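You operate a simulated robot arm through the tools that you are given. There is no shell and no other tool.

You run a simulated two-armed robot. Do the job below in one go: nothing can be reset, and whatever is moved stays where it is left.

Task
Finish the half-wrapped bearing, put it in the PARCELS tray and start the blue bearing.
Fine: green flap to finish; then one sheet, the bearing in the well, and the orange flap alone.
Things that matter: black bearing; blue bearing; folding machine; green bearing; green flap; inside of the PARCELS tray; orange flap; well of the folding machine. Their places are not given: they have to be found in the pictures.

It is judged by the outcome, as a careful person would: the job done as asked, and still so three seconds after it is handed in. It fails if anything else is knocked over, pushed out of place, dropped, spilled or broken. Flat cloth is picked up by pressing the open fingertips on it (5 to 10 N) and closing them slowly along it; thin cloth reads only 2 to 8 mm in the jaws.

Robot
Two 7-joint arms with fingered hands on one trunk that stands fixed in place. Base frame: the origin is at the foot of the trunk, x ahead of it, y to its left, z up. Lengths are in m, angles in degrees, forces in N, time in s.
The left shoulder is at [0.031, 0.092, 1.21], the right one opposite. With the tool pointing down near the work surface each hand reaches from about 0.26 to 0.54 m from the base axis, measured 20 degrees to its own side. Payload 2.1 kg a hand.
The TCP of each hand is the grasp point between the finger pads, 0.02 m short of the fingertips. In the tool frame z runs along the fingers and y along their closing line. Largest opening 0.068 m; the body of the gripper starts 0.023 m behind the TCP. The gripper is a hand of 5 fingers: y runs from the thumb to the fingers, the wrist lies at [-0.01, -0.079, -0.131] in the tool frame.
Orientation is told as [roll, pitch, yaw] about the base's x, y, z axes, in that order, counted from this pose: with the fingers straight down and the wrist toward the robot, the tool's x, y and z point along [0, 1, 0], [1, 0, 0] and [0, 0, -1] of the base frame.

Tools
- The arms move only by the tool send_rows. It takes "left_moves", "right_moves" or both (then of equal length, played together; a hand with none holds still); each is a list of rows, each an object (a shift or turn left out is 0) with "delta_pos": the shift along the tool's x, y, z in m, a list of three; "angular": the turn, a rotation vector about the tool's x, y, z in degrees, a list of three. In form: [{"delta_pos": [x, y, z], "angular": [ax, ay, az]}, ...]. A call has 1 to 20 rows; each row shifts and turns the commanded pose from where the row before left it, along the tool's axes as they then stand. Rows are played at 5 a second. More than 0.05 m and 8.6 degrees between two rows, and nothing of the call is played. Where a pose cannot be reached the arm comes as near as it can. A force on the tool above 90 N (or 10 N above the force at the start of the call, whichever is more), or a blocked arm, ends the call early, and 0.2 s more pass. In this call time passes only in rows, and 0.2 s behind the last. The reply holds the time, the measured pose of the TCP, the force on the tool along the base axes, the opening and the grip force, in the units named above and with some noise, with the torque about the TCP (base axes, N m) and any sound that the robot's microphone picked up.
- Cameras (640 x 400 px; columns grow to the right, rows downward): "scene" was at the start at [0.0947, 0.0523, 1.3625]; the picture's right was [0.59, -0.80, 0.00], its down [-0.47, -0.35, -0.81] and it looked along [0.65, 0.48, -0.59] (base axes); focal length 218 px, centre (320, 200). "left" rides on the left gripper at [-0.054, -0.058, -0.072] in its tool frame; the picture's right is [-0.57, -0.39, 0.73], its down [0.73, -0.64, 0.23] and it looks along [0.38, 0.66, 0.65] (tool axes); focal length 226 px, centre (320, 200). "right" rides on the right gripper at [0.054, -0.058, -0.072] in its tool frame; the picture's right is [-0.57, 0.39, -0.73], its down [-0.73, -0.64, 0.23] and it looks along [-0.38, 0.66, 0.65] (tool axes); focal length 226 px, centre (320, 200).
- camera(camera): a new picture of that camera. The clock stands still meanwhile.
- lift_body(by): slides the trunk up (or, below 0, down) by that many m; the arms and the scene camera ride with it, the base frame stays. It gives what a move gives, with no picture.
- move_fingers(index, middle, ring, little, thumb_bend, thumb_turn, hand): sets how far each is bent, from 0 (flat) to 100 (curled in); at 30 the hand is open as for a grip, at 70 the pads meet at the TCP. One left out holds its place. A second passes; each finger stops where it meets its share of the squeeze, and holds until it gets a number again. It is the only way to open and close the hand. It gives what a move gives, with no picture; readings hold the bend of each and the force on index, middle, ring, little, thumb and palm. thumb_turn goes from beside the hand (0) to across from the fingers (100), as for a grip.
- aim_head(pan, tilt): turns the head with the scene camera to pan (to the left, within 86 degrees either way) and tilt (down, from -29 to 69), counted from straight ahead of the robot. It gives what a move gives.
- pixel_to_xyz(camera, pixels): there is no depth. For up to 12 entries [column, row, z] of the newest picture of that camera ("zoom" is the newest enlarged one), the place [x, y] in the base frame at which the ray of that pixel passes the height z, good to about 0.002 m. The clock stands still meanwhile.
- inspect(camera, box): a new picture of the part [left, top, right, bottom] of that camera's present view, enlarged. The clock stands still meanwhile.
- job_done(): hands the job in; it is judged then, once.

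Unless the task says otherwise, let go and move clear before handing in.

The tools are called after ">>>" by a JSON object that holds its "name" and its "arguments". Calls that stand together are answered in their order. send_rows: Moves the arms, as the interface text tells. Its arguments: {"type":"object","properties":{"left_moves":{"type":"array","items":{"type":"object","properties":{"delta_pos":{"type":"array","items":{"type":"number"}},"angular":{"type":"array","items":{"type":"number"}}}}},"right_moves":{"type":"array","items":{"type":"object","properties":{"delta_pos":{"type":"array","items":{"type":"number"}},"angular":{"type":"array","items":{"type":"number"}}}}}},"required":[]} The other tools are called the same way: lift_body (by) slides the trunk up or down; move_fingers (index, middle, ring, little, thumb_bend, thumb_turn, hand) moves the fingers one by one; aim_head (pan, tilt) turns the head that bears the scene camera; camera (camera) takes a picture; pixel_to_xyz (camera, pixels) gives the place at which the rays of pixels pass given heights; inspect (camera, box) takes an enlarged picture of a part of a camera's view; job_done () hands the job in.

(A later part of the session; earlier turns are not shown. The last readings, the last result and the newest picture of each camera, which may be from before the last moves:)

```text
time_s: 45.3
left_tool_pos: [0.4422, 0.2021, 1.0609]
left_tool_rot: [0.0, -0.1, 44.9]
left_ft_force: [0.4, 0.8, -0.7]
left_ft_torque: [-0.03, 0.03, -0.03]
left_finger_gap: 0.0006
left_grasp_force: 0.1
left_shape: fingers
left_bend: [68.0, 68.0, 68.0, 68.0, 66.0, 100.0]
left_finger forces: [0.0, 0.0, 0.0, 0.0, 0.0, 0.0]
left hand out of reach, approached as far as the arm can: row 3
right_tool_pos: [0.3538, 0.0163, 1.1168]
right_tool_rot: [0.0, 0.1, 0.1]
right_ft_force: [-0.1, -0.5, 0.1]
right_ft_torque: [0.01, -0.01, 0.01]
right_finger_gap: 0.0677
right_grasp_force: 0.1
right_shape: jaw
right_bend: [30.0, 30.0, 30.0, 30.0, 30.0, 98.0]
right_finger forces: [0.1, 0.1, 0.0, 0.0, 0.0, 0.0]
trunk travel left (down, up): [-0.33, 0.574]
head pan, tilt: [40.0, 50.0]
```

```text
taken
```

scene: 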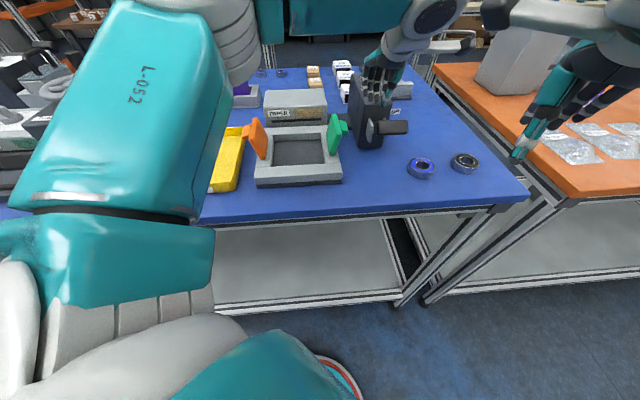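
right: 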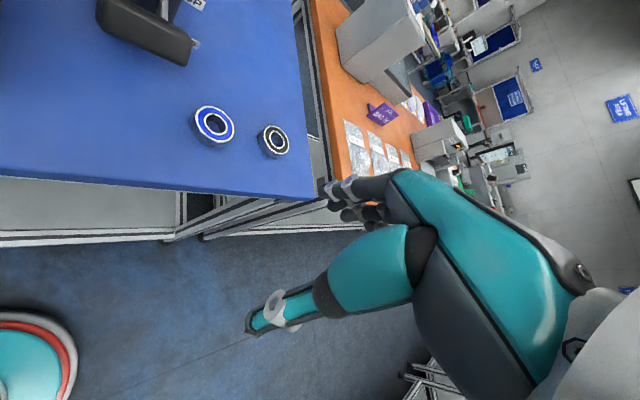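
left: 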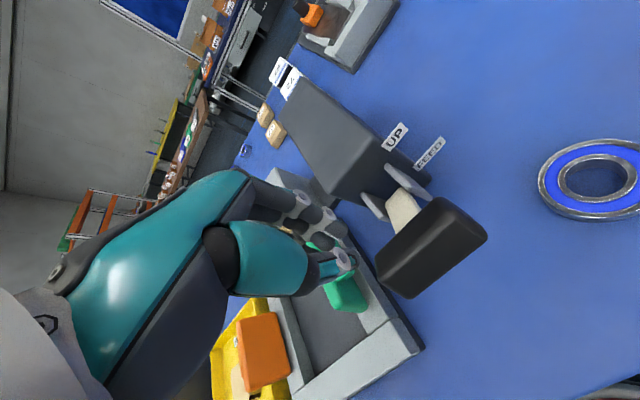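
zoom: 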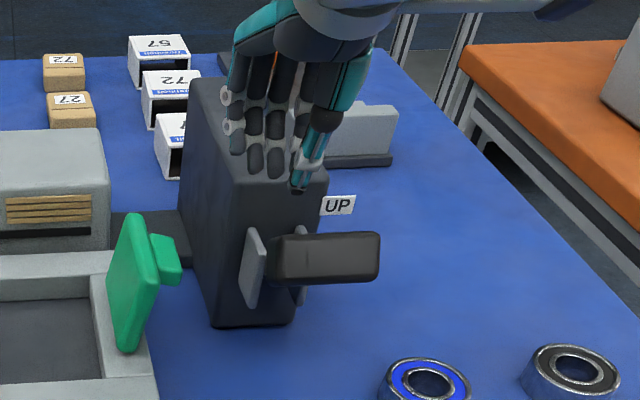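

At yaw 45° the arm ran out of reach just short of the paddle. I'll raise, curl ring and little away, turn to yaw ≈10°, and then come over the paddle centre.

>>> {"name": "send_rows", "arguments": {"left_moves": [{"delta_pos": [0, -0.01, -0.02]}, {"delta_pos": [0, 0, -0.02]}, {"angular": [0, 0, 7]}, {"angular": [0, 0, 7]}, {"angular": [0, 0, 7]}, {"angular": [0, 0, 7]}, {"angular": [0, 0, 7]}]}}

>>> {"name": "move_fingers", "arguments": {"hand": "left", "ring": 100, "little": 100}}

>>> {"name": "camera", "arguments": {"camera": "left"}}

>>> {"name": "inspect", "arguments": {"camera": "scene", "box": [310, 50, 470, 170]}}

```text
time_s: 46.9
left_tool_pos: [0.4353, 0.1983, 1.1017]
left_tool_rot: [0.0, 0.0, 9.9]
left_ft_force: [0.5, 0.6, -0.6]
left_ft_torque: [0.03, 0.03, 0.01]
left_finger_gap: 0.0006
left_grasp_force: 0.1
left_shape: fingers
left_bend: [68.0, 68.0, 68.0, 68.0, 66.0, 100.0]
left_finger forces: [0.0, 0.0, 0.0, 0.0, 0.1, 0.1]
right_tool_pos: [0.3522, 0.017, 1.1163]
right_tool_rot: [0.0, 0.1, 0.1]
right_ft_force: [0.3, 1.7, -0.1]
right_ft_torque: [-0.02, -0.01, -0.02]
right_finger_gap: 0.0678
right_grasp_force: 0.0
right_shape: jaw
right_bend: [30.0, 30.0, 30.0, 30.0, 30.0, 98.0]
right_finger forces: [0.0, 0.0, 0.1, 0.0, 0.0, 0.0]
trunk travel left (down, up): [-0.33, 0.574]
head pan, tilt: [40.0, 50.0]
```

```text
time_s: 47.9
left_tool_pos: [0.434, 0.1983, 1.1008]
left_tool_rot: [0.0, 0.1, 10.0]
left_ft_force: [-0.3, 0.3, -0.1]
left_ft_torque: [0.01, -0.01, 0.0]
left_finger_gap: 0.0008
left_grasp_force: 0.1
left_shape: fingers
left_bend: [68.0, 68.0, 100.0, 100.0, 66.0, 100.0]
left_finger forces: [0.0, 0.1, 0.0, 0.0, 0.0, 0.1]
right_tool_pos: [0.3542, 0.0167, 1.1166]
right_tool_rot: [-0.1, 0.1, 0.2]
right_ft_force: [-1.0, 0.3, -0.6]
right_ft_torque: [-0.04, 0.01, 0.04]
right_finger_gap: 0.0677
right_grasp_force: 0.1
right_shape: jaw
right_bend: [30.0, 30.0, 30.0, 30.0, 30.0, 98.0]
right_finger forces: [0.1, 0.0, 0.0, 0.1, 0.0, 0.1]
trunk travel left (down, up): [-0.33, 0.574]
head pan, tilt: [40.0, 50.0]
```

```text
taken
```

left: 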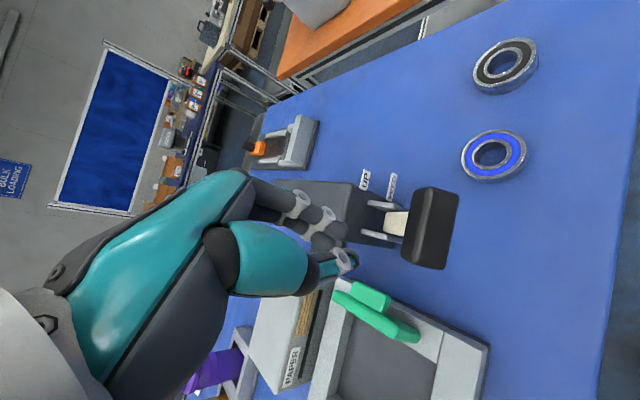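

```text
3.33 times, centred on (390, 110) of scene
```

zoom: 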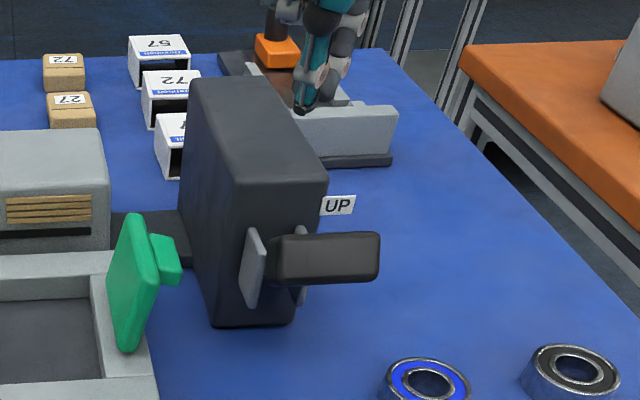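

>>> {"name": "inspect", "arguments": {"camera": "left", "box": [340, 160, 500, 290]}}

>>> {"name": "pixel_to_xyz", "arguments": {"camera": "left", "pixels": [[418, 188, 1.02], [441, 188, 1.02], [402, 262, 1.02], [422, 266, 1.02], [459, 193, 1.02], [441, 270, 1.02], [422, 225, 1.02]]}}

```text
3.08 times, centred on (420, 225) of left
```

zoom: 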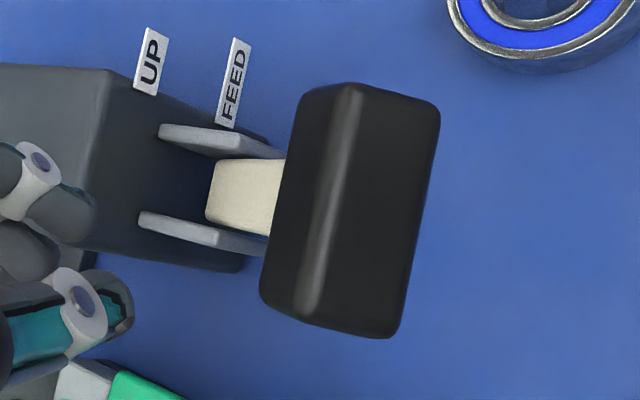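

```text
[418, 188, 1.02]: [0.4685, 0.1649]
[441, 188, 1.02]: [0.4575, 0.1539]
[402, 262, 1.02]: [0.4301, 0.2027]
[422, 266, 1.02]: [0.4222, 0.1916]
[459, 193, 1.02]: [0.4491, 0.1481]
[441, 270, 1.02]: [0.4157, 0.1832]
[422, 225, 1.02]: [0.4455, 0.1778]
```

The paddle's top edge runs at u≈−0.054 of the machine; I'll hover the pinched fingertips over its middle at (0.449,0.184), tips about 1.5 cm above.

>>> {"name": "send_rows", "arguments": {"left_moves": [{"delta_pos": [-0.0169, 0.0127, 0]}, {"delta_pos": [0, 0, 0.023]}, {"delta_pos": [0, 0, 0.023]}]}}

>>> {"name": "inspect", "arguments": {"camera": "left", "box": [250, 140, 490, 320]}}

>>> {"name": "inspect", "arguments": {"camera": "scene", "box": [310, 50, 470, 170]}}

>>> {"name": "inspect", "arguments": {"camera": "right", "box": [40, 0, 260, 120]}}

```text
time_s: 48.7
left_tool_pos: [0.4513, 0.1844, 1.0534]
left_tool_rot: [0.0, 0.1, 10.0]
left_ft_force: [0.1, 0.5, 0.1]
left_ft_torque: [0.0, 0.03, 0.02]
left_finger_gap: 0.0005
left_grasp_force: 0.0
left_shape: fingers
left_bend: [68.0, 68.0, 100.0, 100.0, 66.0, 100.0]
left_finger forces: [0.1, 0.1, 0.0, 0.1, 0.0, 0.0]
right_tool_pos: [0.3533, 0.0173, 1.1159]
right_tool_rot: [0.0, 0.2, 0.1]
right_ft_force: [-0.3, -0.6, -0.4]
right_ft_torque: [-0.01, 0.02, 0.0]
right_finger_gap: 0.0676
right_grasp_force: 0.0
right_shape: jaw
right_bend: [30.0, 30.0, 30.0, 30.0, 30.0, 98.0]
right_finger forces: [0.0, 0.1, 0.1, 0.1, 0.0, 0.0]
trunk travel left (down, up): [-0.33, 0.574]
head pan, tilt: [40.0, 50.0]
```

```text
2.22 times, centred on (370, 230) of left
```

zoom: 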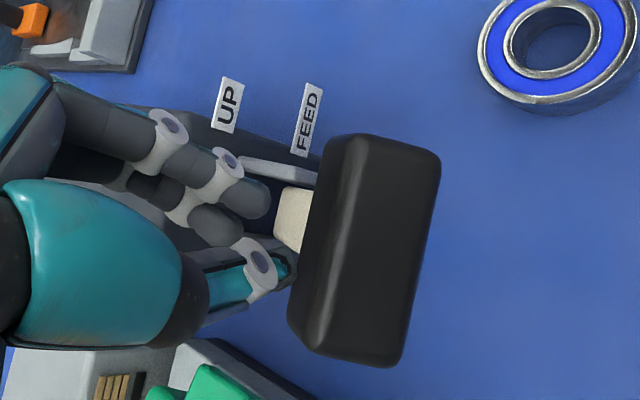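

```text
3.33 times, centred on (390, 110) of scene
```

zoom: 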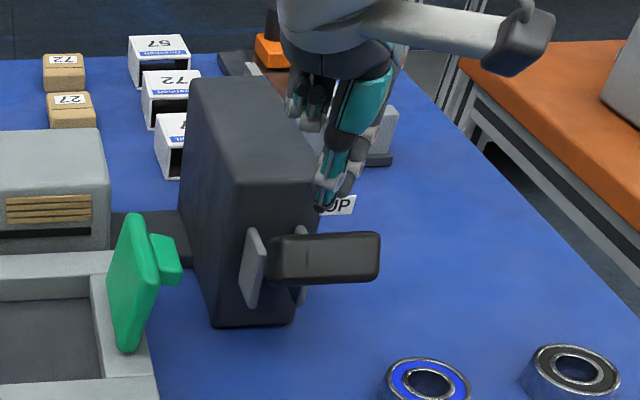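

```text
2.91 times, centred on (150, 60) of right
```

zoom: 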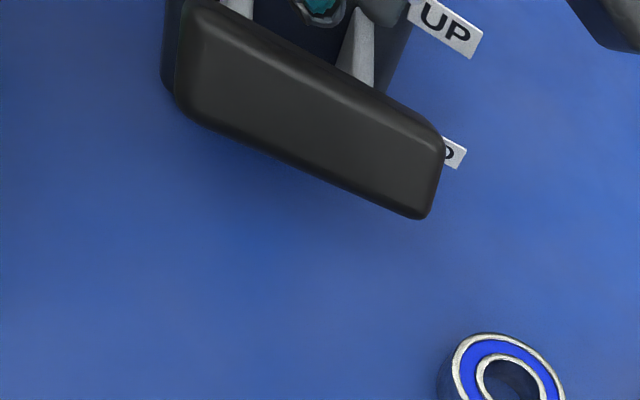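

The fingertips line up just behind the paddle's back edge. I'll shift 8 mm toward the robot so they land on the paddle top, then go down to light contact.

>>> {"name": "send_rows", "arguments": {"left_moves": [{"delta_pos": [-0.0044, -0.0063, 0]}, {"delta_pos": [0, 0, 0.01]}, {"delta_pos": [0, 0, 0.005]}]}}

>>> {"name": "inspect", "arguments": {"camera": "left", "box": [250, 140, 490, 320]}}

>>> {"name": "inspect", "arguments": {"camera": "scene", "box": [330, 60, 450, 150]}}

```text
time_s: 49.5
left_tool_pos: [0.4444, 0.1786, 1.0409]
left_tool_rot: [0.0, 0.0, 10.0]
left_ft_force: [0.6, 0.3, 0.6]
left_ft_torque: [-0.01, -0.03, -0.01]
left_finger_gap: 0.0004
left_grasp_force: 0.4
left_shape: fingers
left_bend: [68.0, 68.0, 100.0, 100.0, 66.0, 100.0]
left_finger forces: [0.8, 0.0, 0.1, 0.0, 0.0, 0.0]
right_tool_pos: [0.3527, 0.0166, 1.1157]
right_tool_rot: [0.0, 0.2, 0.2]
right_ft_force: [-0.1, -0.8, 0.9]
right_ft_torque: [0.02, 0.03, 0.01]
right_finger_gap: 0.0677
right_grasp_force: 0.0
right_shape: jaw
right_bend: [30.0, 30.0, 30.0, 30.0, 30.0, 98.0]
right_finger forces: [0.1, 0.0, 0.0, 0.0, 0.0, 0.0]
trunk travel left (down, up): [-0.33, 0.574]
head pan, tilt: [40.0, 50.0]
```

```text
2.22 times, centred on (370, 230) of left
```

zoom: 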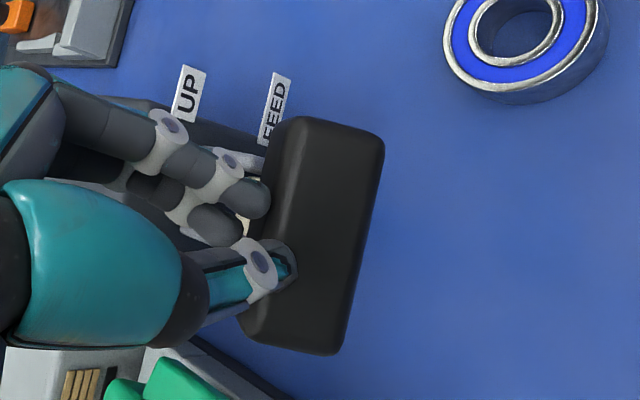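

```text
4.44 times, centred on (390, 105) of scene
```

zoom: 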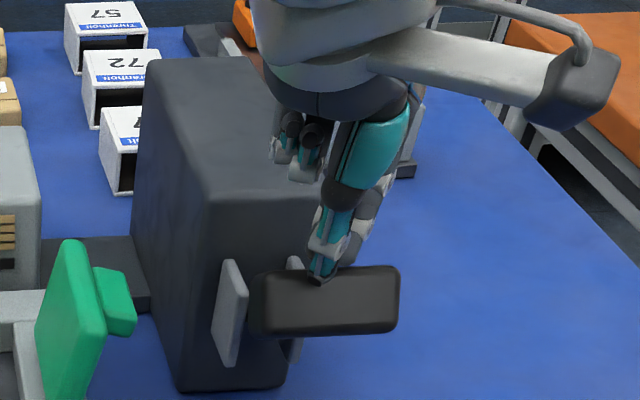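

Light contact is made (0.8 N on the index). Now I'll press the lever down in steps.

>>> {"name": "send_rows", "arguments": {"left_moves": [{"delta_pos": [0, 0, 0.007]}, {"delta_pos": [0, 0, 0.007]}, {"delta_pos": [0, 0, 0.007]}]}}

>>> {"name": "inspect", "arguments": {"camera": "left", "box": [250, 140, 490, 320]}}

>>> {"name": "inspect", "arguments": {"camera": "scene", "box": [240, 60, 440, 190]}}

```text
time_s: 50.3
left_tool_pos: [0.4434, 0.1776, 1.0192]
left_tool_rot: [0.2, 0.0, 9.9]
left_ft_force: [-4.5, -4.8, 5.2]
left_ft_torque: [-0.13, 0.14, 0.05]
left_finger_gap: 0.0082
left_grasp_force: 3.9
left_shape: fingers
left_bend: [68.0, 68.0, 100.0, 100.0, 56.0, 97.0]
left_finger forces: [0.1, 0.1, 0.0, 0.0, 7.7, 0.1]
right_tool_pos: [0.3512, 0.016, 1.1161]
right_tool_rot: [0.2, 0.0, 0.2]
right_ft_force: [0.2, 1.2, 0.1]
right_ft_torque: [0.01, -0.01, -0.03]
right_finger_gap: 0.0676
right_grasp_force: 0.0
right_shape: jaw
right_bend: [30.0, 30.0, 30.0, 30.0, 30.0, 98.0]
right_finger forces: [0.0, 0.1, 0.0, 0.1, 0.1, 0.0]
trunk travel left (down, up): [-0.33, 0.574]
head pan, tilt: [40.0, 50.0]
```

```text
2.22 times, centred on (370, 230) of left
```

zoom: 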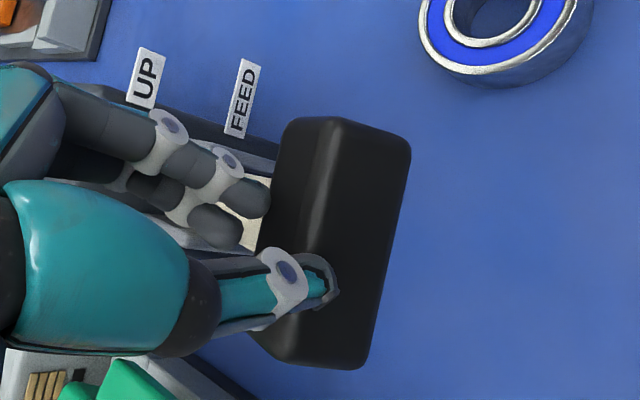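

```text
3.08 times, centred on (340, 125) of scene
```

zoom: 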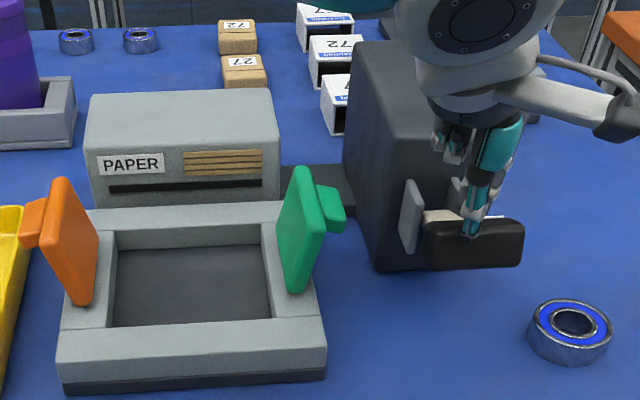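

The lever is moving down (well still empty), but the thumb is sliding to the paddle's front. I'll lift slightly, shift 8 mm toward the box so the tips bear behind the paddle's edge, and press on.

>>> {"name": "send_rows", "arguments": {"left_moves": [{"delta_pos": [0, 0, -0.012]}, {"delta_pos": [0.004, 0.0055, 0]}, {"delta_pos": [0, 0, 0.006]}, {"delta_pos": [0, 0, 0.006]}, {"delta_pos": [0, 0, 0.005]}]}}

>>> {"name": "inspect", "arguments": {"camera": "left", "box": [250, 140, 490, 320]}}

>>> {"name": "inspect", "arguments": {"camera": "scene", "box": [240, 60, 440, 190]}}

```text
time_s: 51.5
left_tool_pos: [0.4468, 0.1819, 1.0149]
left_tool_rot: [0.1, -0.1, 9.9]
left_ft_force: [-6.5, -8.5, 6.4]
left_ft_torque: [-0.2, 0.22, 0.11]
left_finger_gap: 0.0153
left_grasp_force: 5.9
left_shape: fingers
left_bend: [68.0, 68.0, 100.0, 100.0, 49.0, 94.0]
left_finger forces: [0.1, 0.0, 0.0, 0.0, 11.3, 0.1]
right_tool_pos: [0.352, 0.0166, 1.1177]
right_tool_rot: [0.1, 0.0, 0.2]
right_ft_force: [-0.8, -0.3, 0.0]
right_ft_torque: [0.01, 0.0, -0.02]
right_finger_gap: 0.0675
right_grasp_force: 0.0
right_shape: jaw
right_bend: [30.0, 30.0, 30.0, 30.0, 30.0, 98.0]
right_finger forces: [0.0, 0.0, 0.1, 0.0, 0.1, 0.0]
trunk travel left (down, up): [-0.33, 0.574]
head pan, tilt: [40.0, 50.0]
```

```text
2.22 times, centred on (370, 230) of left
```

zoom: 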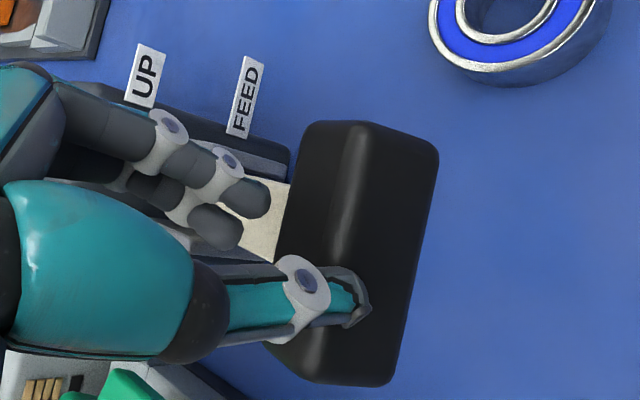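

```text
3.08 times, centred on (340, 125) of scene
```

zoom: 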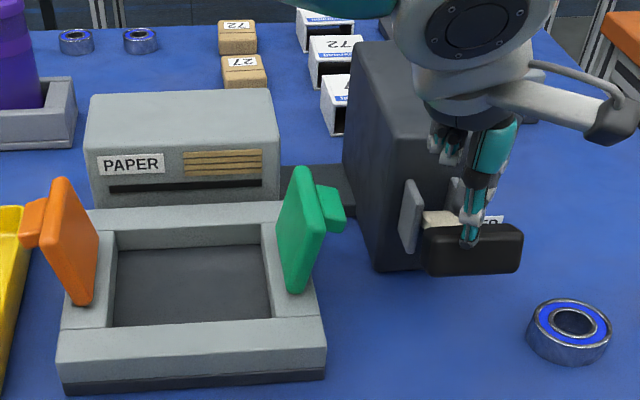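

The thumb keeps yielding outward (11 N, bend 49) and is a poor pusher. I'll lift off, swing the thumb aside, and press with index and middle on the lever arm just behind the paddle.

>>> {"name": "send_rows", "arguments": {"left_moves": [{"delta_pos": [0, 0, -0.012]}, {"delta_pos": [0, 0, -0.015]}, {"delta_pos": [0, 0, -0.015]}]}}

>>> {"name": "move_fingers", "arguments": {"hand": "left", "index": 62, "middle": 62, "thumb_bend": 0, "thumb_turn": 0}}

>>> {"name": "camera", "arguments": {"camera": "left"}}

>>> {"name": "inspect", "arguments": {"camera": "left", "box": [250, 140, 490, 320]}}

>>> {"name": "inspect", "arguments": {"camera": "scene", "box": [320, 50, 460, 160]}}

```text
time_s: 52.3
left_tool_pos: [0.4496, 0.1824, 1.0576]
left_tool_rot: [0.1, 0.1, 10.1]
left_ft_force: [0.1, 0.1, -0.4]
left_ft_torque: [0.0, 0.03, 0.02]
left_finger_gap: 0.0007
left_grasp_force: 0.0
left_shape: fingers
left_bend: [68.0, 68.0, 100.0, 100.0, 66.0, 100.0]
left_finger forces: [0.0, 0.0, 0.0, 0.0, 0.0, 0.1]
right_tool_pos: [0.3531, 0.0162, 1.1169]
right_tool_rot: [0.1, 0.1, 0.0]
right_ft_force: [0.0, -0.3, 0.5]
right_ft_torque: [0.02, 0.0, 0.03]
right_finger_gap: 0.0674
right_grasp_force: 0.1
right_shape: jaw
right_bend: [30.0, 30.0, 30.0, 30.0, 30.0, 98.0]
right_finger forces: [0.0, 0.0, 0.0, 0.0, 0.0, 0.1]
trunk travel left (down, up): [-0.33, 0.574]
head pan, tilt: [40.0, 50.0]
```

```text
time_s: 53.3
left_tool_pos: [0.4489, 0.1842, 1.0566]
left_tool_rot: [0.0, 0.0, 10.1]
left_ft_force: [-0.5, 0.1, 0.0]
left_ft_torque: [-0.01, 0.01, 0.0]
left_finger_gap: 0.0855
left_grasp_force: 0.0
left_shape: fingers
left_bend: [62.0, 62.0, 100.0, 100.0, 1.0, 0.0]
left_finger forces: [0.0, 0.1, 0.0, 0.1, 0.0, 0.0]
right_tool_pos: [0.3527, 0.0169, 1.116]
right_tool_rot: [0.0, 0.1, 0.2]
right_ft_force: [-0.2, 0.7, -0.1]
right_ft_torque: [0.0, 0.0, 0.05]
right_finger_gap: 0.0675
right_grasp_force: 0.2
right_shape: jaw
right_bend: [30.0, 30.0, 30.0, 30.0, 30.0, 98.0]
right_finger forces: [0.0, 0.1, 0.0, 0.0, 0.0, 0.1]
trunk travel left (down, up): [-0.33, 0.574]
head pan, tilt: [40.0, 50.0]
```

```text
taken
```

left: 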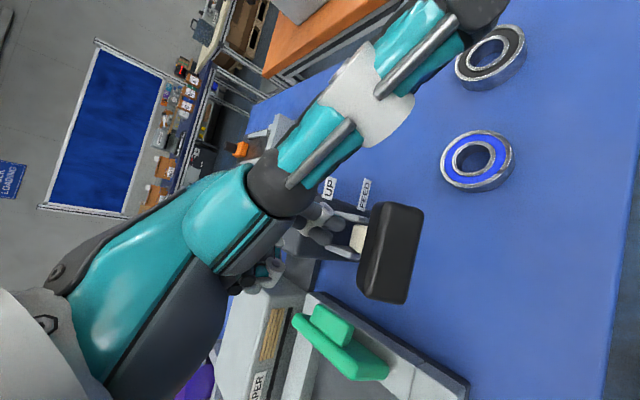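

```text
2.22 times, centred on (370, 230) of left
```

zoom: 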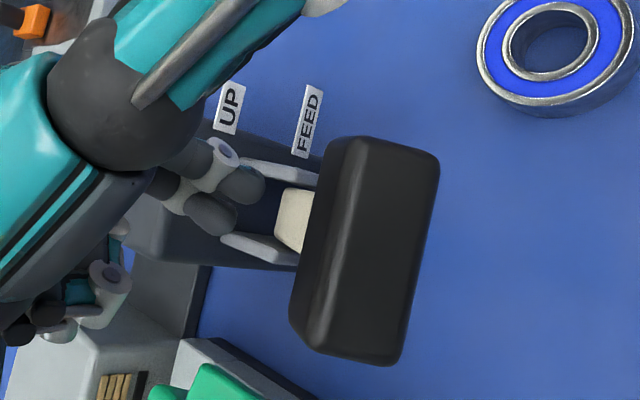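

```text
3.64 times, centred on (390, 105) of scene
```

zoom: 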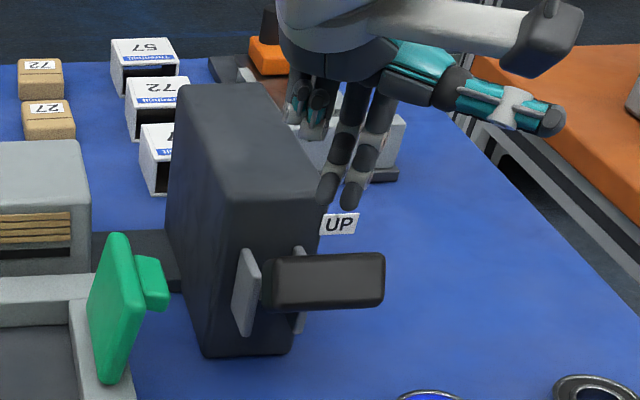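

The lever sprang back up on its own and no sheet came yet. I'll locate the index and middle fingertips in the scene view.

>>> {"name": "camera", "arguments": {"camera": "scene"}}

>>> {"name": "pixel_to_xyz", "arguments": {"camera": "scene", "pixels": [[398.2, 105.5, 1.035], [398.2, 105.5, 1.04], [392.2, 105.5, 1.035], [392.2, 105.5, 1.04], [398.2, 105.5, 1.03]]}}

>>> {"name": "pixel_to_xyz", "arguments": {"camera": "left", "pixels": [[343, 222, 1.035], [343, 222, 1.04], [331, 236, 1.035], [331, 236, 1.04]]}}

```text
taken
```

scene: 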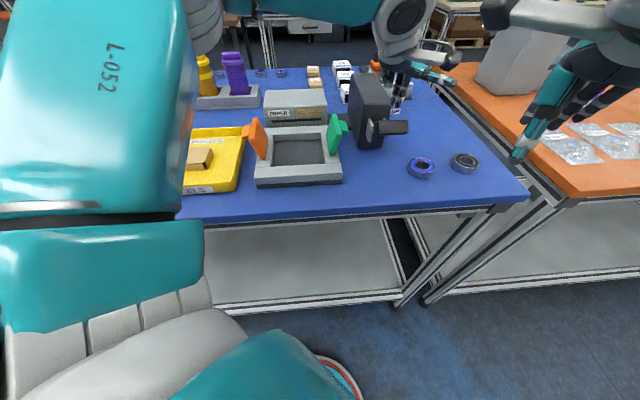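

```text
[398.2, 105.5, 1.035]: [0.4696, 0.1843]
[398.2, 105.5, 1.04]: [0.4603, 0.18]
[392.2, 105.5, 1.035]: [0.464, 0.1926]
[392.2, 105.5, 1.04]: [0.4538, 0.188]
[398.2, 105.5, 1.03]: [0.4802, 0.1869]
```

```text
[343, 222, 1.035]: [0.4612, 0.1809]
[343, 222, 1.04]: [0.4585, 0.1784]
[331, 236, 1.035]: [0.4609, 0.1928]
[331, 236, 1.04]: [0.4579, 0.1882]
```

The tips are above the cream lever arm, index at about (0.461,0.181). I'll shift 6 mm left to centre on the arm and go down 0.03 m.

>>> {"name": "send_rows", "arguments": {"left_moves": [{"delta_pos": [0.0049, -0.0034, 0]}, {"delta_pos": [0, 0, 0.01]}, {"delta_pos": [0, 0, 0.01]}, {"delta_pos": [0, 0, 0.01]}]}}

>>> {"name": "inspect", "arguments": {"camera": "left", "box": [250, 140, 490, 320]}}

>>> {"name": "inspect", "arguments": {"camera": "scene", "box": [320, 50, 460, 160]}}

```text
time_s: 54.3
left_tool_pos: [0.4439, 0.1881, 1.027]
left_tool_rot: [0.0, -0.1, 10.1]
left_ft_force: [0.8, -0.8, 2.1]
left_ft_torque: [0.01, -0.02, -0.01]
left_finger_gap: 0.0859
left_grasp_force: 0.2
left_shape: fingers
left_bend: [62.0, 62.0, 100.0, 100.0, 0.0, 0.0]
left_finger forces: [1.2, 0.0, 0.0, 0.0, 0.0, 0.1]
right_tool_pos: [0.3531, 0.0167, 1.117]
right_tool_rot: [0.1, 0.1, 0.1]
right_ft_force: [-0.6, -0.4, 0.1]
right_ft_torque: [0.02, 0.0, -0.03]
right_finger_gap: 0.0676
right_grasp_force: 0.0
right_shape: jaw
right_bend: [30.0, 30.0, 30.0, 30.0, 30.0, 98.0]
right_finger forces: [0.0, 0.0, 0.0, 0.0, 0.0, 0.1]
trunk travel left (down, up): [-0.33, 0.574]
head pan, tilt: [40.0, 50.0]
```

```text
2.22 times, centred on (370, 230) of left
```

zoom: 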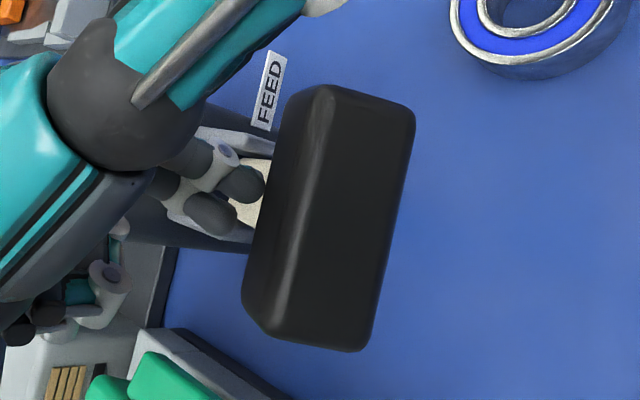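

```text
3.64 times, centred on (390, 105) of scene
```

zoom: 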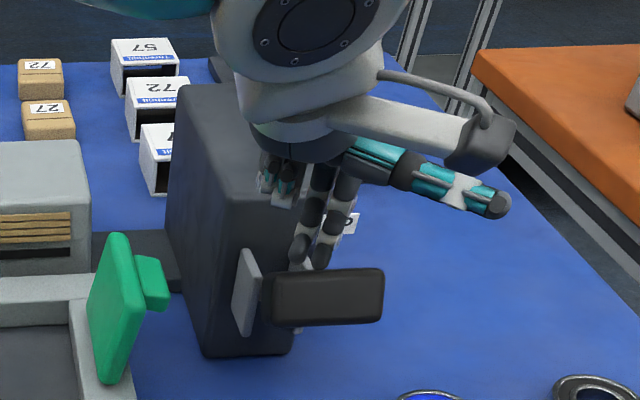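

Index touches the arm (1.2 N). Pressing down further in steps.

>>> {"name": "send_rows", "arguments": {"left_moves": [{"delta_pos": [0, 0, 0.007]}, {"delta_pos": [0, 0, 0.007]}]}}

>>> {"name": "inspect", "arguments": {"camera": "left", "box": [250, 140, 490, 320]}}

>>> {"name": "inspect", "arguments": {"camera": "scene", "box": [240, 60, 440, 190]}}

```text
time_s: 54.9
left_tool_pos: [0.4437, 0.1872, 1.0125]
left_tool_rot: [0.0, 0.0, 9.8]
left_ft_force: [0.8, 0.3, 1.1]
left_ft_torque: [0.04, -0.05, 0.01]
left_finger_gap: 0.0863
left_grasp_force: 0.4
left_shape: fingers
left_bend: [61.0, 62.0, 100.0, 100.0, 0.0, 0.0]
left_finger forces: [1.4, 0.1, 0.0, 0.1, 0.0, 0.1]
right_tool_pos: [0.3537, 0.0181, 1.1173]
right_tool_rot: [-0.1, 0.2, 0.0]
right_ft_force: [0.4, -0.9, -0.9]
right_ft_torque: [0.0, -0.01, 0.01]
right_finger_gap: 0.0676
right_grasp_force: 0.1
right_shape: jaw
right_bend: [30.0, 30.0, 30.0, 30.0, 30.0, 98.0]
right_finger forces: [0.0, 0.0, 0.0, 0.0, 0.0, 0.0]
trunk travel left (down, up): [-0.33, 0.574]
head pan, tilt: [40.0, 50.0]
```

```text
2.22 times, centred on (370, 230) of left
```

zoom: 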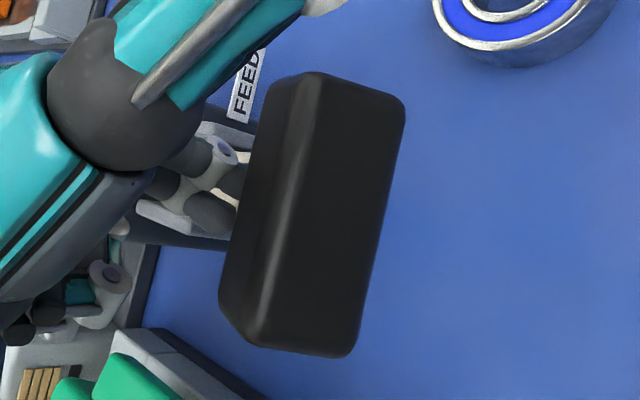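

```text
3.08 times, centred on (340, 125) of scene
```

zoom: 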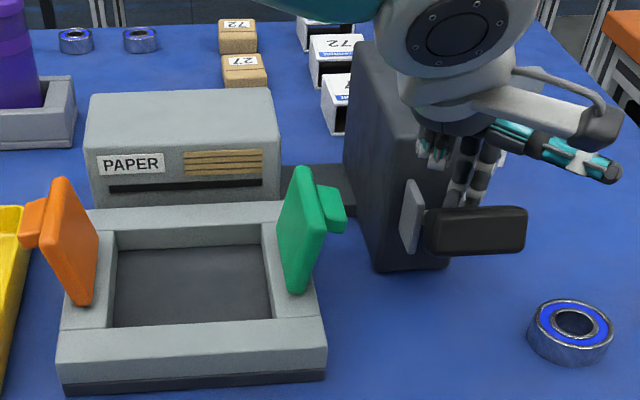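

Only 1.4 N so far; I'll keep pressing.

>>> {"name": "send_rows", "arguments": {"left_moves": [{"delta_pos": [0, 0, 0.007]}, {"delta_pos": [0, 0, 0.007]}]}}

>>> {"name": "inspect", "arguments": {"camera": "left", "box": [250, 140, 490, 320]}}

>>> {"name": "inspect", "arguments": {"camera": "scene", "box": [240, 60, 440, 190]}}

```text
time_s: 55.5
left_tool_pos: [0.4444, 0.1887, 0.999]
left_tool_rot: [0.0, 0.1, 10.1]
left_ft_force: [-0.8, -0.4, 2.6]
left_ft_torque: [-0.02, 0.01, -0.03]
left_finger_gap: 0.0854
left_grasp_force: 1.3
left_shape: fingers
left_bend: [63.0, 62.0, 100.0, 100.0, 0.0, 0.0]
left_finger forces: [2.3, 0.0, 0.0, 0.0, 0.0, 0.0]
right_tool_pos: [0.3526, 0.0163, 1.117]
right_tool_rot: [0.0, 0.1, 0.1]
right_ft_force: [-0.2, -0.6, 0.4]
right_ft_torque: [0.01, 0.0, -0.01]
right_finger_gap: 0.0674
right_grasp_force: 0.0
right_shape: jaw
right_bend: [30.0, 30.0, 30.0, 30.0, 30.0, 98.0]
right_finger forces: [0.0, 0.0, 0.0, 0.0, 0.0, 0.1]
trunk travel left (down, up): [-0.33, 0.574]
head pan, tilt: [40.0, 50.0]
```

```text
2.22 times, centred on (370, 230) of left
```

zoom: 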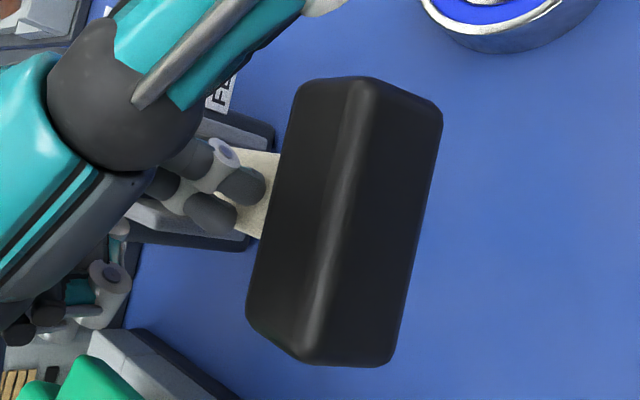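

```text
3.08 times, centred on (340, 125) of scene
```

zoom: 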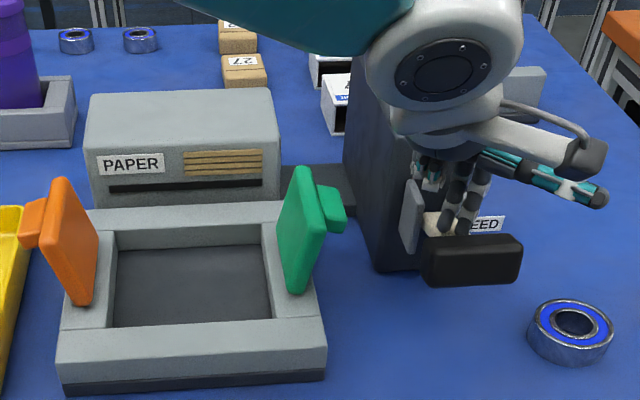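

The lever is clearly moving down now with 2.3 N, approaching the FEED label. A bit further.

>>> {"name": "send_rows", "arguments": {"left_moves": [{"delta_pos": [0, 0, 0.006]}, {"delta_pos": [0, 0, 0.006]}]}}

>>> {"name": "inspect", "arguments": {"camera": "left", "box": [250, 140, 490, 320]}}

>>> {"name": "inspect", "arguments": {"camera": "scene", "box": [240, 60, 440, 190]}}

```text
time_s: 56.1
left_tool_pos: [0.4445, 0.1877, 0.9873]
left_tool_rot: [0.0, 0.0, 10.0]
left_ft_force: [0.3, -0.3, 2.8]
left_ft_torque: [-0.01, -0.02, 0.01]
left_finger_gap: 0.085
left_grasp_force: 2.0
left_shape: fingers
left_bend: [64.0, 62.0, 100.0, 100.0, 0.0, 0.0]
left_finger forces: [1.3, 1.9, 0.0, 0.0, 0.0, 0.1]
right_tool_pos: [0.3532, 0.0168, 1.1167]
right_tool_rot: [0.1, 0.1, 0.1]
right_ft_force: [0.3, 0.1, -0.7]
right_ft_torque: [0.05, 0.02, 0.0]
right_finger_gap: 0.0678
right_grasp_force: 0.0
right_shape: jaw
right_bend: [30.0, 30.0, 30.0, 30.0, 30.0, 98.0]
right_finger forces: [0.1, 0.0, 0.0, 0.1, 0.1, 0.0]
trunk travel left (down, up): [-0.33, 0.574]
head pan, tilt: [40.0, 50.0]
```

```text
2.22 times, centred on (370, 230) of left
```

zoom: 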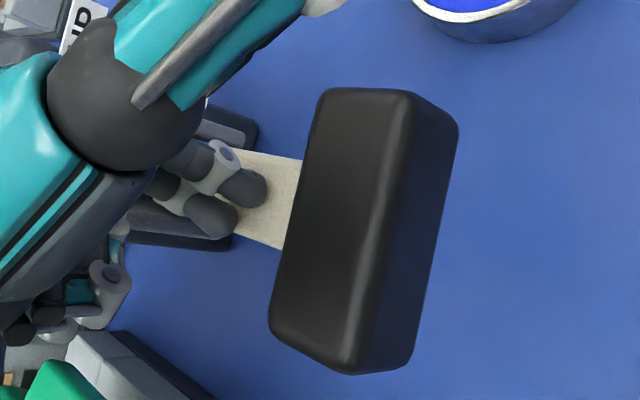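

```text
3.08 times, centred on (340, 125) of scene
```

zoom: 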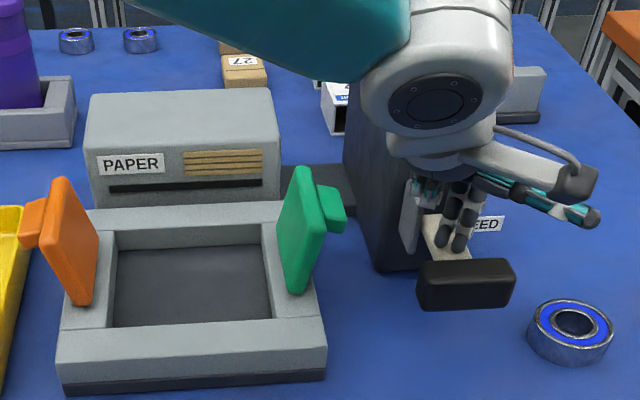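

The lever is still moving; the well is still empty. I'll go on to its stop.

>>> {"name": "send_rows", "arguments": {"left_moves": [{"delta_pos": [0, 0, 0.005]}, {"delta_pos": [0, 0, 0.005]}]}}

>>> {"name": "inspect", "arguments": {"camera": "scene", "box": [240, 60, 440, 190]}}

>>> {"name": "inspect", "arguments": {"camera": "right", "box": [0, 0, 260, 160]}}

```text
time_s: 56.7
left_tool_pos: [0.4455, 0.1893, 0.9758]
left_tool_rot: [0.2, 0.0, 10.0]
left_ft_force: [0.1, -0.7, 4.1]
left_ft_torque: [0.01, -0.01, -0.02]
left_finger_gap: 0.0857
left_grasp_force: 1.9
left_shape: fingers
left_bend: [62.0, 63.0, 100.0, 100.0, 0.0, 0.0]
left_finger forces: [0.8, 3.1, 0.0, 0.1, 0.1, 0.0]
right_tool_pos: [0.3528, 0.0157, 1.1165]
right_tool_rot: [-0.1, 0.1, 0.0]
right_ft_force: [0.5, 0.6, -0.3]
right_ft_torque: [0.01, -0.02, -0.02]
right_finger_gap: 0.0676
right_grasp_force: 0.0
right_shape: jaw
right_bend: [30.0, 30.0, 30.0, 30.0, 30.0, 98.0]
right_finger forces: [0.0, 0.1, 0.0, 0.0, 0.0, 0.1]
trunk travel left (down, up): [-0.33, 0.574]
head pan, tilt: [40.0, 50.0]
```

```text
3.08 times, centred on (340, 125) of scene
```

zoom: 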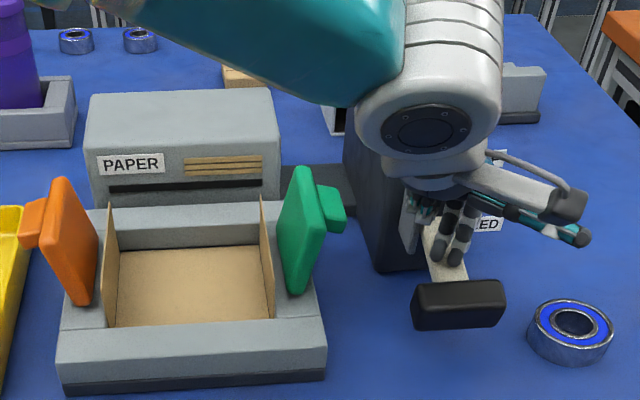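

```text
2.46 times, centred on (130, 80) of right
```

zoom: 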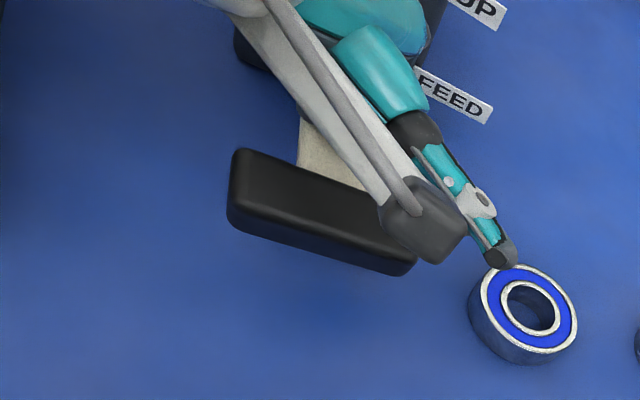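

One sheet has come into the well, with both wings standing. I'll raise the hand straight up so the lever returns to UP.

>>> {"name": "send_rows", "arguments": {"left_moves": [{"delta_pos": [0, 0, -0.008]}, {"delta_pos": [0, 0, -0.01]}, {"delta_pos": [0, 0, -0.012]}, {"delta_pos": [0, 0, -0.015]}, {"delta_pos": [0, 0, -0.02]}, {"delta_pos": [0, 0, -0.03]}, {"delta_pos": [0, 0, -0.04]}]}}

>>> {"name": "camera", "arguments": {"camera": "scene"}}

>>> {"name": "inspect", "arguments": {"camera": "scene", "box": [240, 60, 440, 190]}}

>>> {"name": "camera", "arguments": {"camera": "left"}}

```text
time_s: 58.3
left_tool_pos: [0.4442, 0.1875, 1.1129]
left_tool_rot: [0.0, 0.0, 9.9]
left_ft_force: [-0.3, -0.4, 0.6]
left_ft_torque: [-0.03, -0.03, -0.04]
left_finger_gap: 0.0859
left_grasp_force: 0.1
left_shape: fingers
left_bend: [62.0, 62.0, 100.0, 100.0, 0.0, 0.0]
left_finger forces: [0.1, 0.1, 0.0, 0.0, 0.0, 0.1]
right_tool_pos: [0.3543, 0.0173, 1.1169]
right_tool_rot: [0.0, 0.1, 0.1]
right_ft_force: [-0.4, 0.1, -0.5]
right_ft_torque: [0.0, -0.01, 0.02]
right_finger_gap: 0.0676
right_grasp_force: 0.0
right_shape: jaw
right_bend: [30.0, 30.0, 30.0, 30.0, 30.0, 98.0]
right_finger forces: [0.1, 0.0, 0.0, 0.0, 0.0, 0.1]
trunk travel left (down, up): [-0.33, 0.574]
head pan, tilt: [40.0, 50.0]
```

```text
taken
```

scene: 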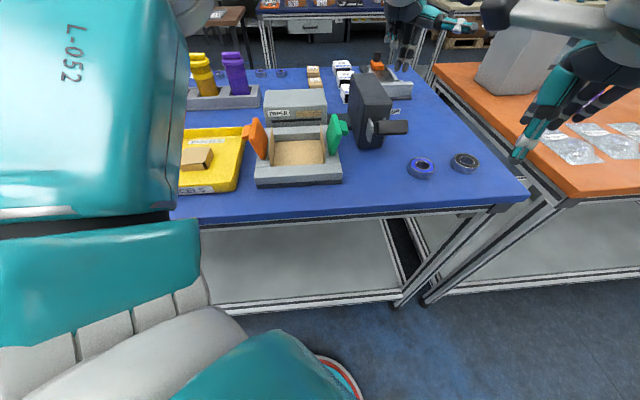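

```text
3.08 times, centred on (340, 125) of scene
```

zoom: 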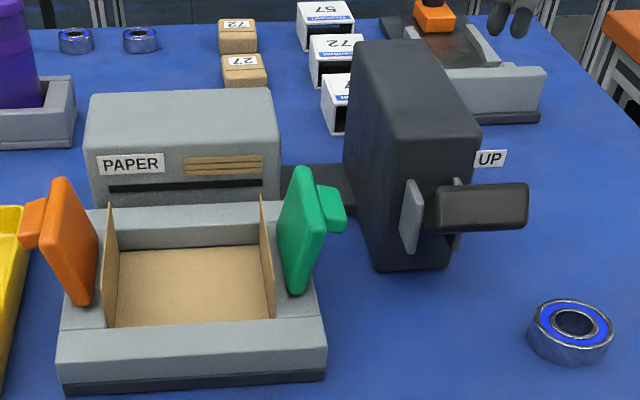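

```text
taken
```

left: 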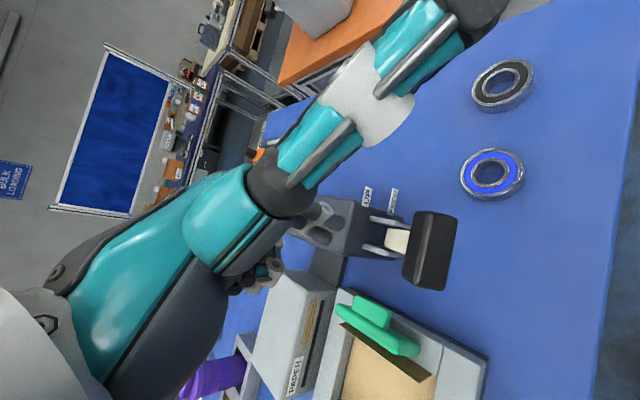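

The lever is back at UP and one sheet lies in the well. Next I'll set a three-finger grip (ring and little curled) and move above the blue bearing at about (0.504,0.112) with yaw 20°.

>>> {"name": "move_fingers", "arguments": {"hand": "left", "index": 27, "middle": 27, "ring": 100, "little": 100, "thumb_bend": 27, "thumb_turn": 100}}

>>> {"name": "send_rows", "arguments": {"left_moves": [{"angular": [0, 0, -5]}, {"angular": [0, 0, -5]}, {"delta_pos": [-0.0316, 0.0102, 0]}, {"delta_pos": [-0.0316, 0.0102, 0]}, {"delta_pos": [-0.0315, 0.0101, 0]}]}}

>>> {"name": "camera", "arguments": {"camera": "left"}}

>>> {"name": "camera", "arguments": {"camera": "scene"}}

>>> {"name": "camera", "arguments": {"camera": "right"}}

```text
time_s: 59.3
left_tool_pos: [0.4452, 0.187, 1.1129]
left_tool_rot: [0.0, 0.0, 10.1]
left_ft_force: [0.6, -0.1, 0.1]
left_ft_torque: [-0.02, -0.02, -0.02]
left_finger_gap: 0.0674
left_grasp_force: 0.0
left_shape: fingers
left_bend: [27.0, 27.0, 100.0, 100.0, 27.0, 97.0]
left_finger forces: [0.0, 0.0, 0.0, 0.0, 0.0, 0.1]
right_tool_pos: [0.3534, 0.0171, 1.1172]
right_tool_rot: [0.0, 0.1, 0.1]
right_ft_force: [-0.5, -0.9, -0.3]
right_ft_torque: [0.01, 0.0, 0.01]
right_finger_gap: 0.0675
right_grasp_force: 0.2
right_shape: jaw
right_bend: [30.0, 30.0, 30.0, 30.0, 30.0, 98.0]
right_finger forces: [0.0, 0.0, 0.1, 0.0, 0.0, 0.1]
trunk travel left (down, up): [-0.33, 0.574]
head pan, tilt: [40.0, 50.0]
```

```text
time_s: 60.5
left_tool_pos: [0.4585, 0.1512, 1.087]
left_tool_rot: [0.0, 0.0, 20.1]
left_ft_force: [-0.3, -0.2, 0.6]
left_ft_torque: [-0.02, -0.03, -0.01]
left_finger_gap: 0.0673
left_grasp_force: 0.1
left_shape: fingers
left_bend: [27.0, 27.0, 100.0, 100.0, 27.0, 97.0]
left_finger forces: [0.0, 0.1, 0.0, 0.0, 0.0, 0.1]
left hand out of reach, approached as far as the arm can: row 3, 4, 5
right_tool_pos: [0.3533, 0.0165, 1.1165]
right_tool_rot: [0.1, 0.1, 0.1]
right_ft_force: [-0.7, 0.6, 0.3]
right_ft_torque: [-0.02, -0.02, 0.01]
right_finger_gap: 0.0672
right_grasp_force: 0.1
right_shape: jaw
right_bend: [30.0, 30.0, 30.0, 30.0, 30.0, 98.0]
right_finger forces: [0.0, 0.1, 0.0, 0.0, 0.0, 0.1]
trunk travel left (down, up): [-0.33, 0.574]
head pan, tilt: [40.0, 50.0]
```

```text
taken
```

left: 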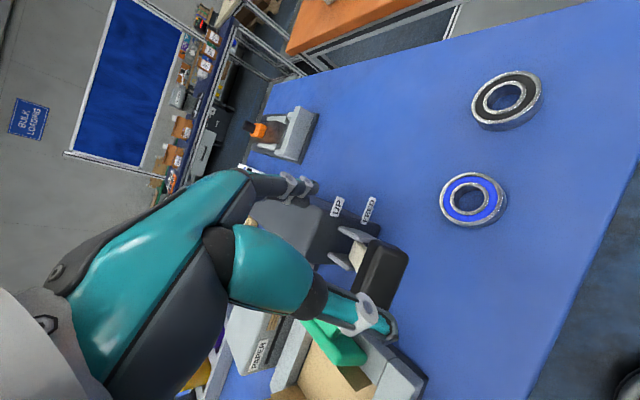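

```text
taken
```

scene: 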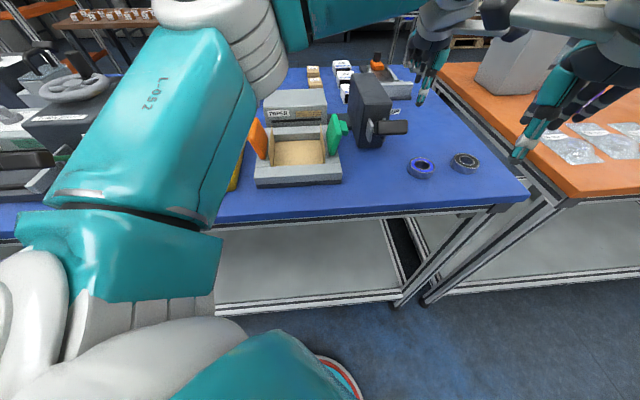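

```text
taken
```

right: 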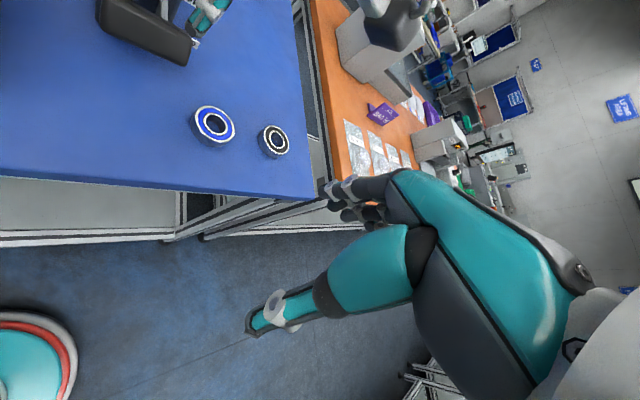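

At this height the wrist is too high over the shoulder to reach that far. I'll raise the trunk 0.12 m, so that the hand works below shoulder level, then go over the bearing.

>>> {"name": "lift_body", "arguments": {"by": 0.12}}

>>> {"name": "send_rows", "arguments": {"left_moves": [{"angular": [0, 0, 8]}, {"delta_pos": [0, 0, 0.04]}, {"delta_pos": [0, 0, 0.04]}, {"delta_pos": [0, 0, 0.032]}, {"delta_pos": [-0.0166, 0.012, 0]}, {"delta_pos": [-0.0166, 0.012, 0]}, {"delta_pos": [-0.0166, 0.012, 0]}]}}

>>> {"name": "camera", "arguments": {"camera": "left"}}

>>> {"name": "camera", "arguments": {"camera": "right"}}

>>> {"name": "camera", "arguments": {"camera": "scene"}}

```text
time_s: 62.0
left_tool_pos: [0.4473, 0.1513, 1.2223]
left_tool_rot: [-0.8, -2.1, 20.1]
left_ft_force: [0.0, -0.3, -1.0]
left_ft_torque: [-0.07, 0.01, -0.01]
left_finger_gap: 0.0672
left_grasp_force: 0.1
left_shape: fingers
left_bend: [27.0, 27.0, 100.0, 100.0, 27.0, 97.0]
left_finger forces: [0.0, 0.0, 0.0, 0.0, 0.0, 0.0]
right_tool_pos: [0.3533, 0.0173, 1.2364]
right_tool_rot: [0.0, 0.1, 0.1]
right_ft_force: [-0.7, 0.3, -0.2]
right_ft_torque: [0.0, 0.01, 0.0]
right_finger_gap: 0.0679
right_grasp_force: 0.1
right_shape: jaw
right_bend: [30.0, 30.0, 30.0, 30.0, 30.0, 98.0]
right_finger forces: [0.0, 0.0, 0.0, 0.1, 0.1, 0.0]
trunk travel left (down, up): [-0.45, 0.454]
head pan, tilt: [40.0, 50.0]
```

```text
time_s: 63.6
left_tool_pos: [0.4629, 0.1362, 1.1195]
left_tool_rot: [-0.5, -2.3, 11.9]
left_ft_force: [-0.5, 0.1, 0.7]
left_ft_torque: [0.0, 0.0, 0.01]
left_finger_gap: 0.0672
left_grasp_force: 0.1
left_shape: fingers
left_bend: [27.0, 27.0, 100.0, 100.0, 27.0, 97.0]
left_finger forces: [0.0, 0.1, 0.0, 0.1, 0.0, 0.1]
left hand out of reach, approached as far as the arm can: row 5, 6, 7
right_tool_pos: [0.3531, 0.016, 1.2366]
right_tool_rot: [0.0, 0.1, 0.0]
right_ft_force: [0.5, -0.2, 0.2]
right_ft_torque: [0.01, 0.0, -0.01]
right_finger_gap: 0.0677
right_grasp_force: 0.1
right_shape: jaw
right_bend: [30.0, 30.0, 30.0, 30.0, 30.0, 98.0]
right_finger forces: [0.0, 0.1, 0.1, 0.0, 0.0, 0.0]
trunk travel left (down, up): [-0.45, 0.454]
head pan, tilt: [40.0, 50.0]
```

```text
taken
```

left: 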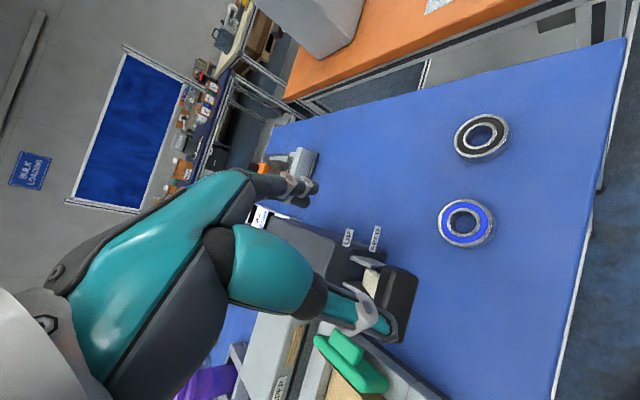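

```text
taken
```

right: 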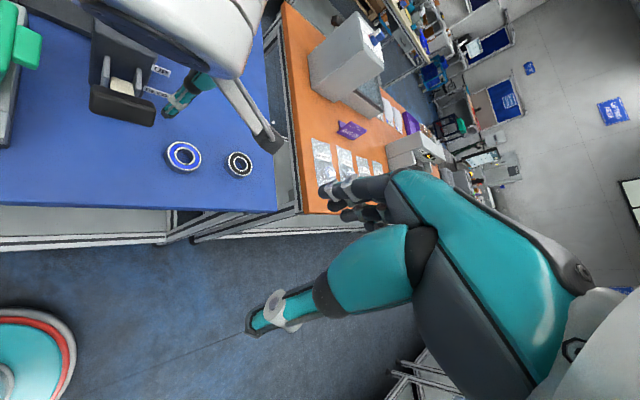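

```text
taken
```

scene: 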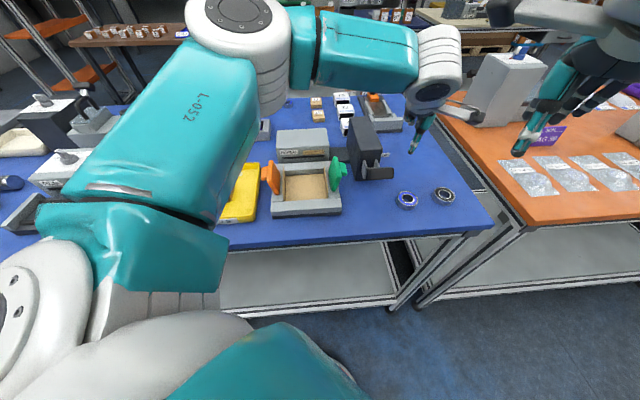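

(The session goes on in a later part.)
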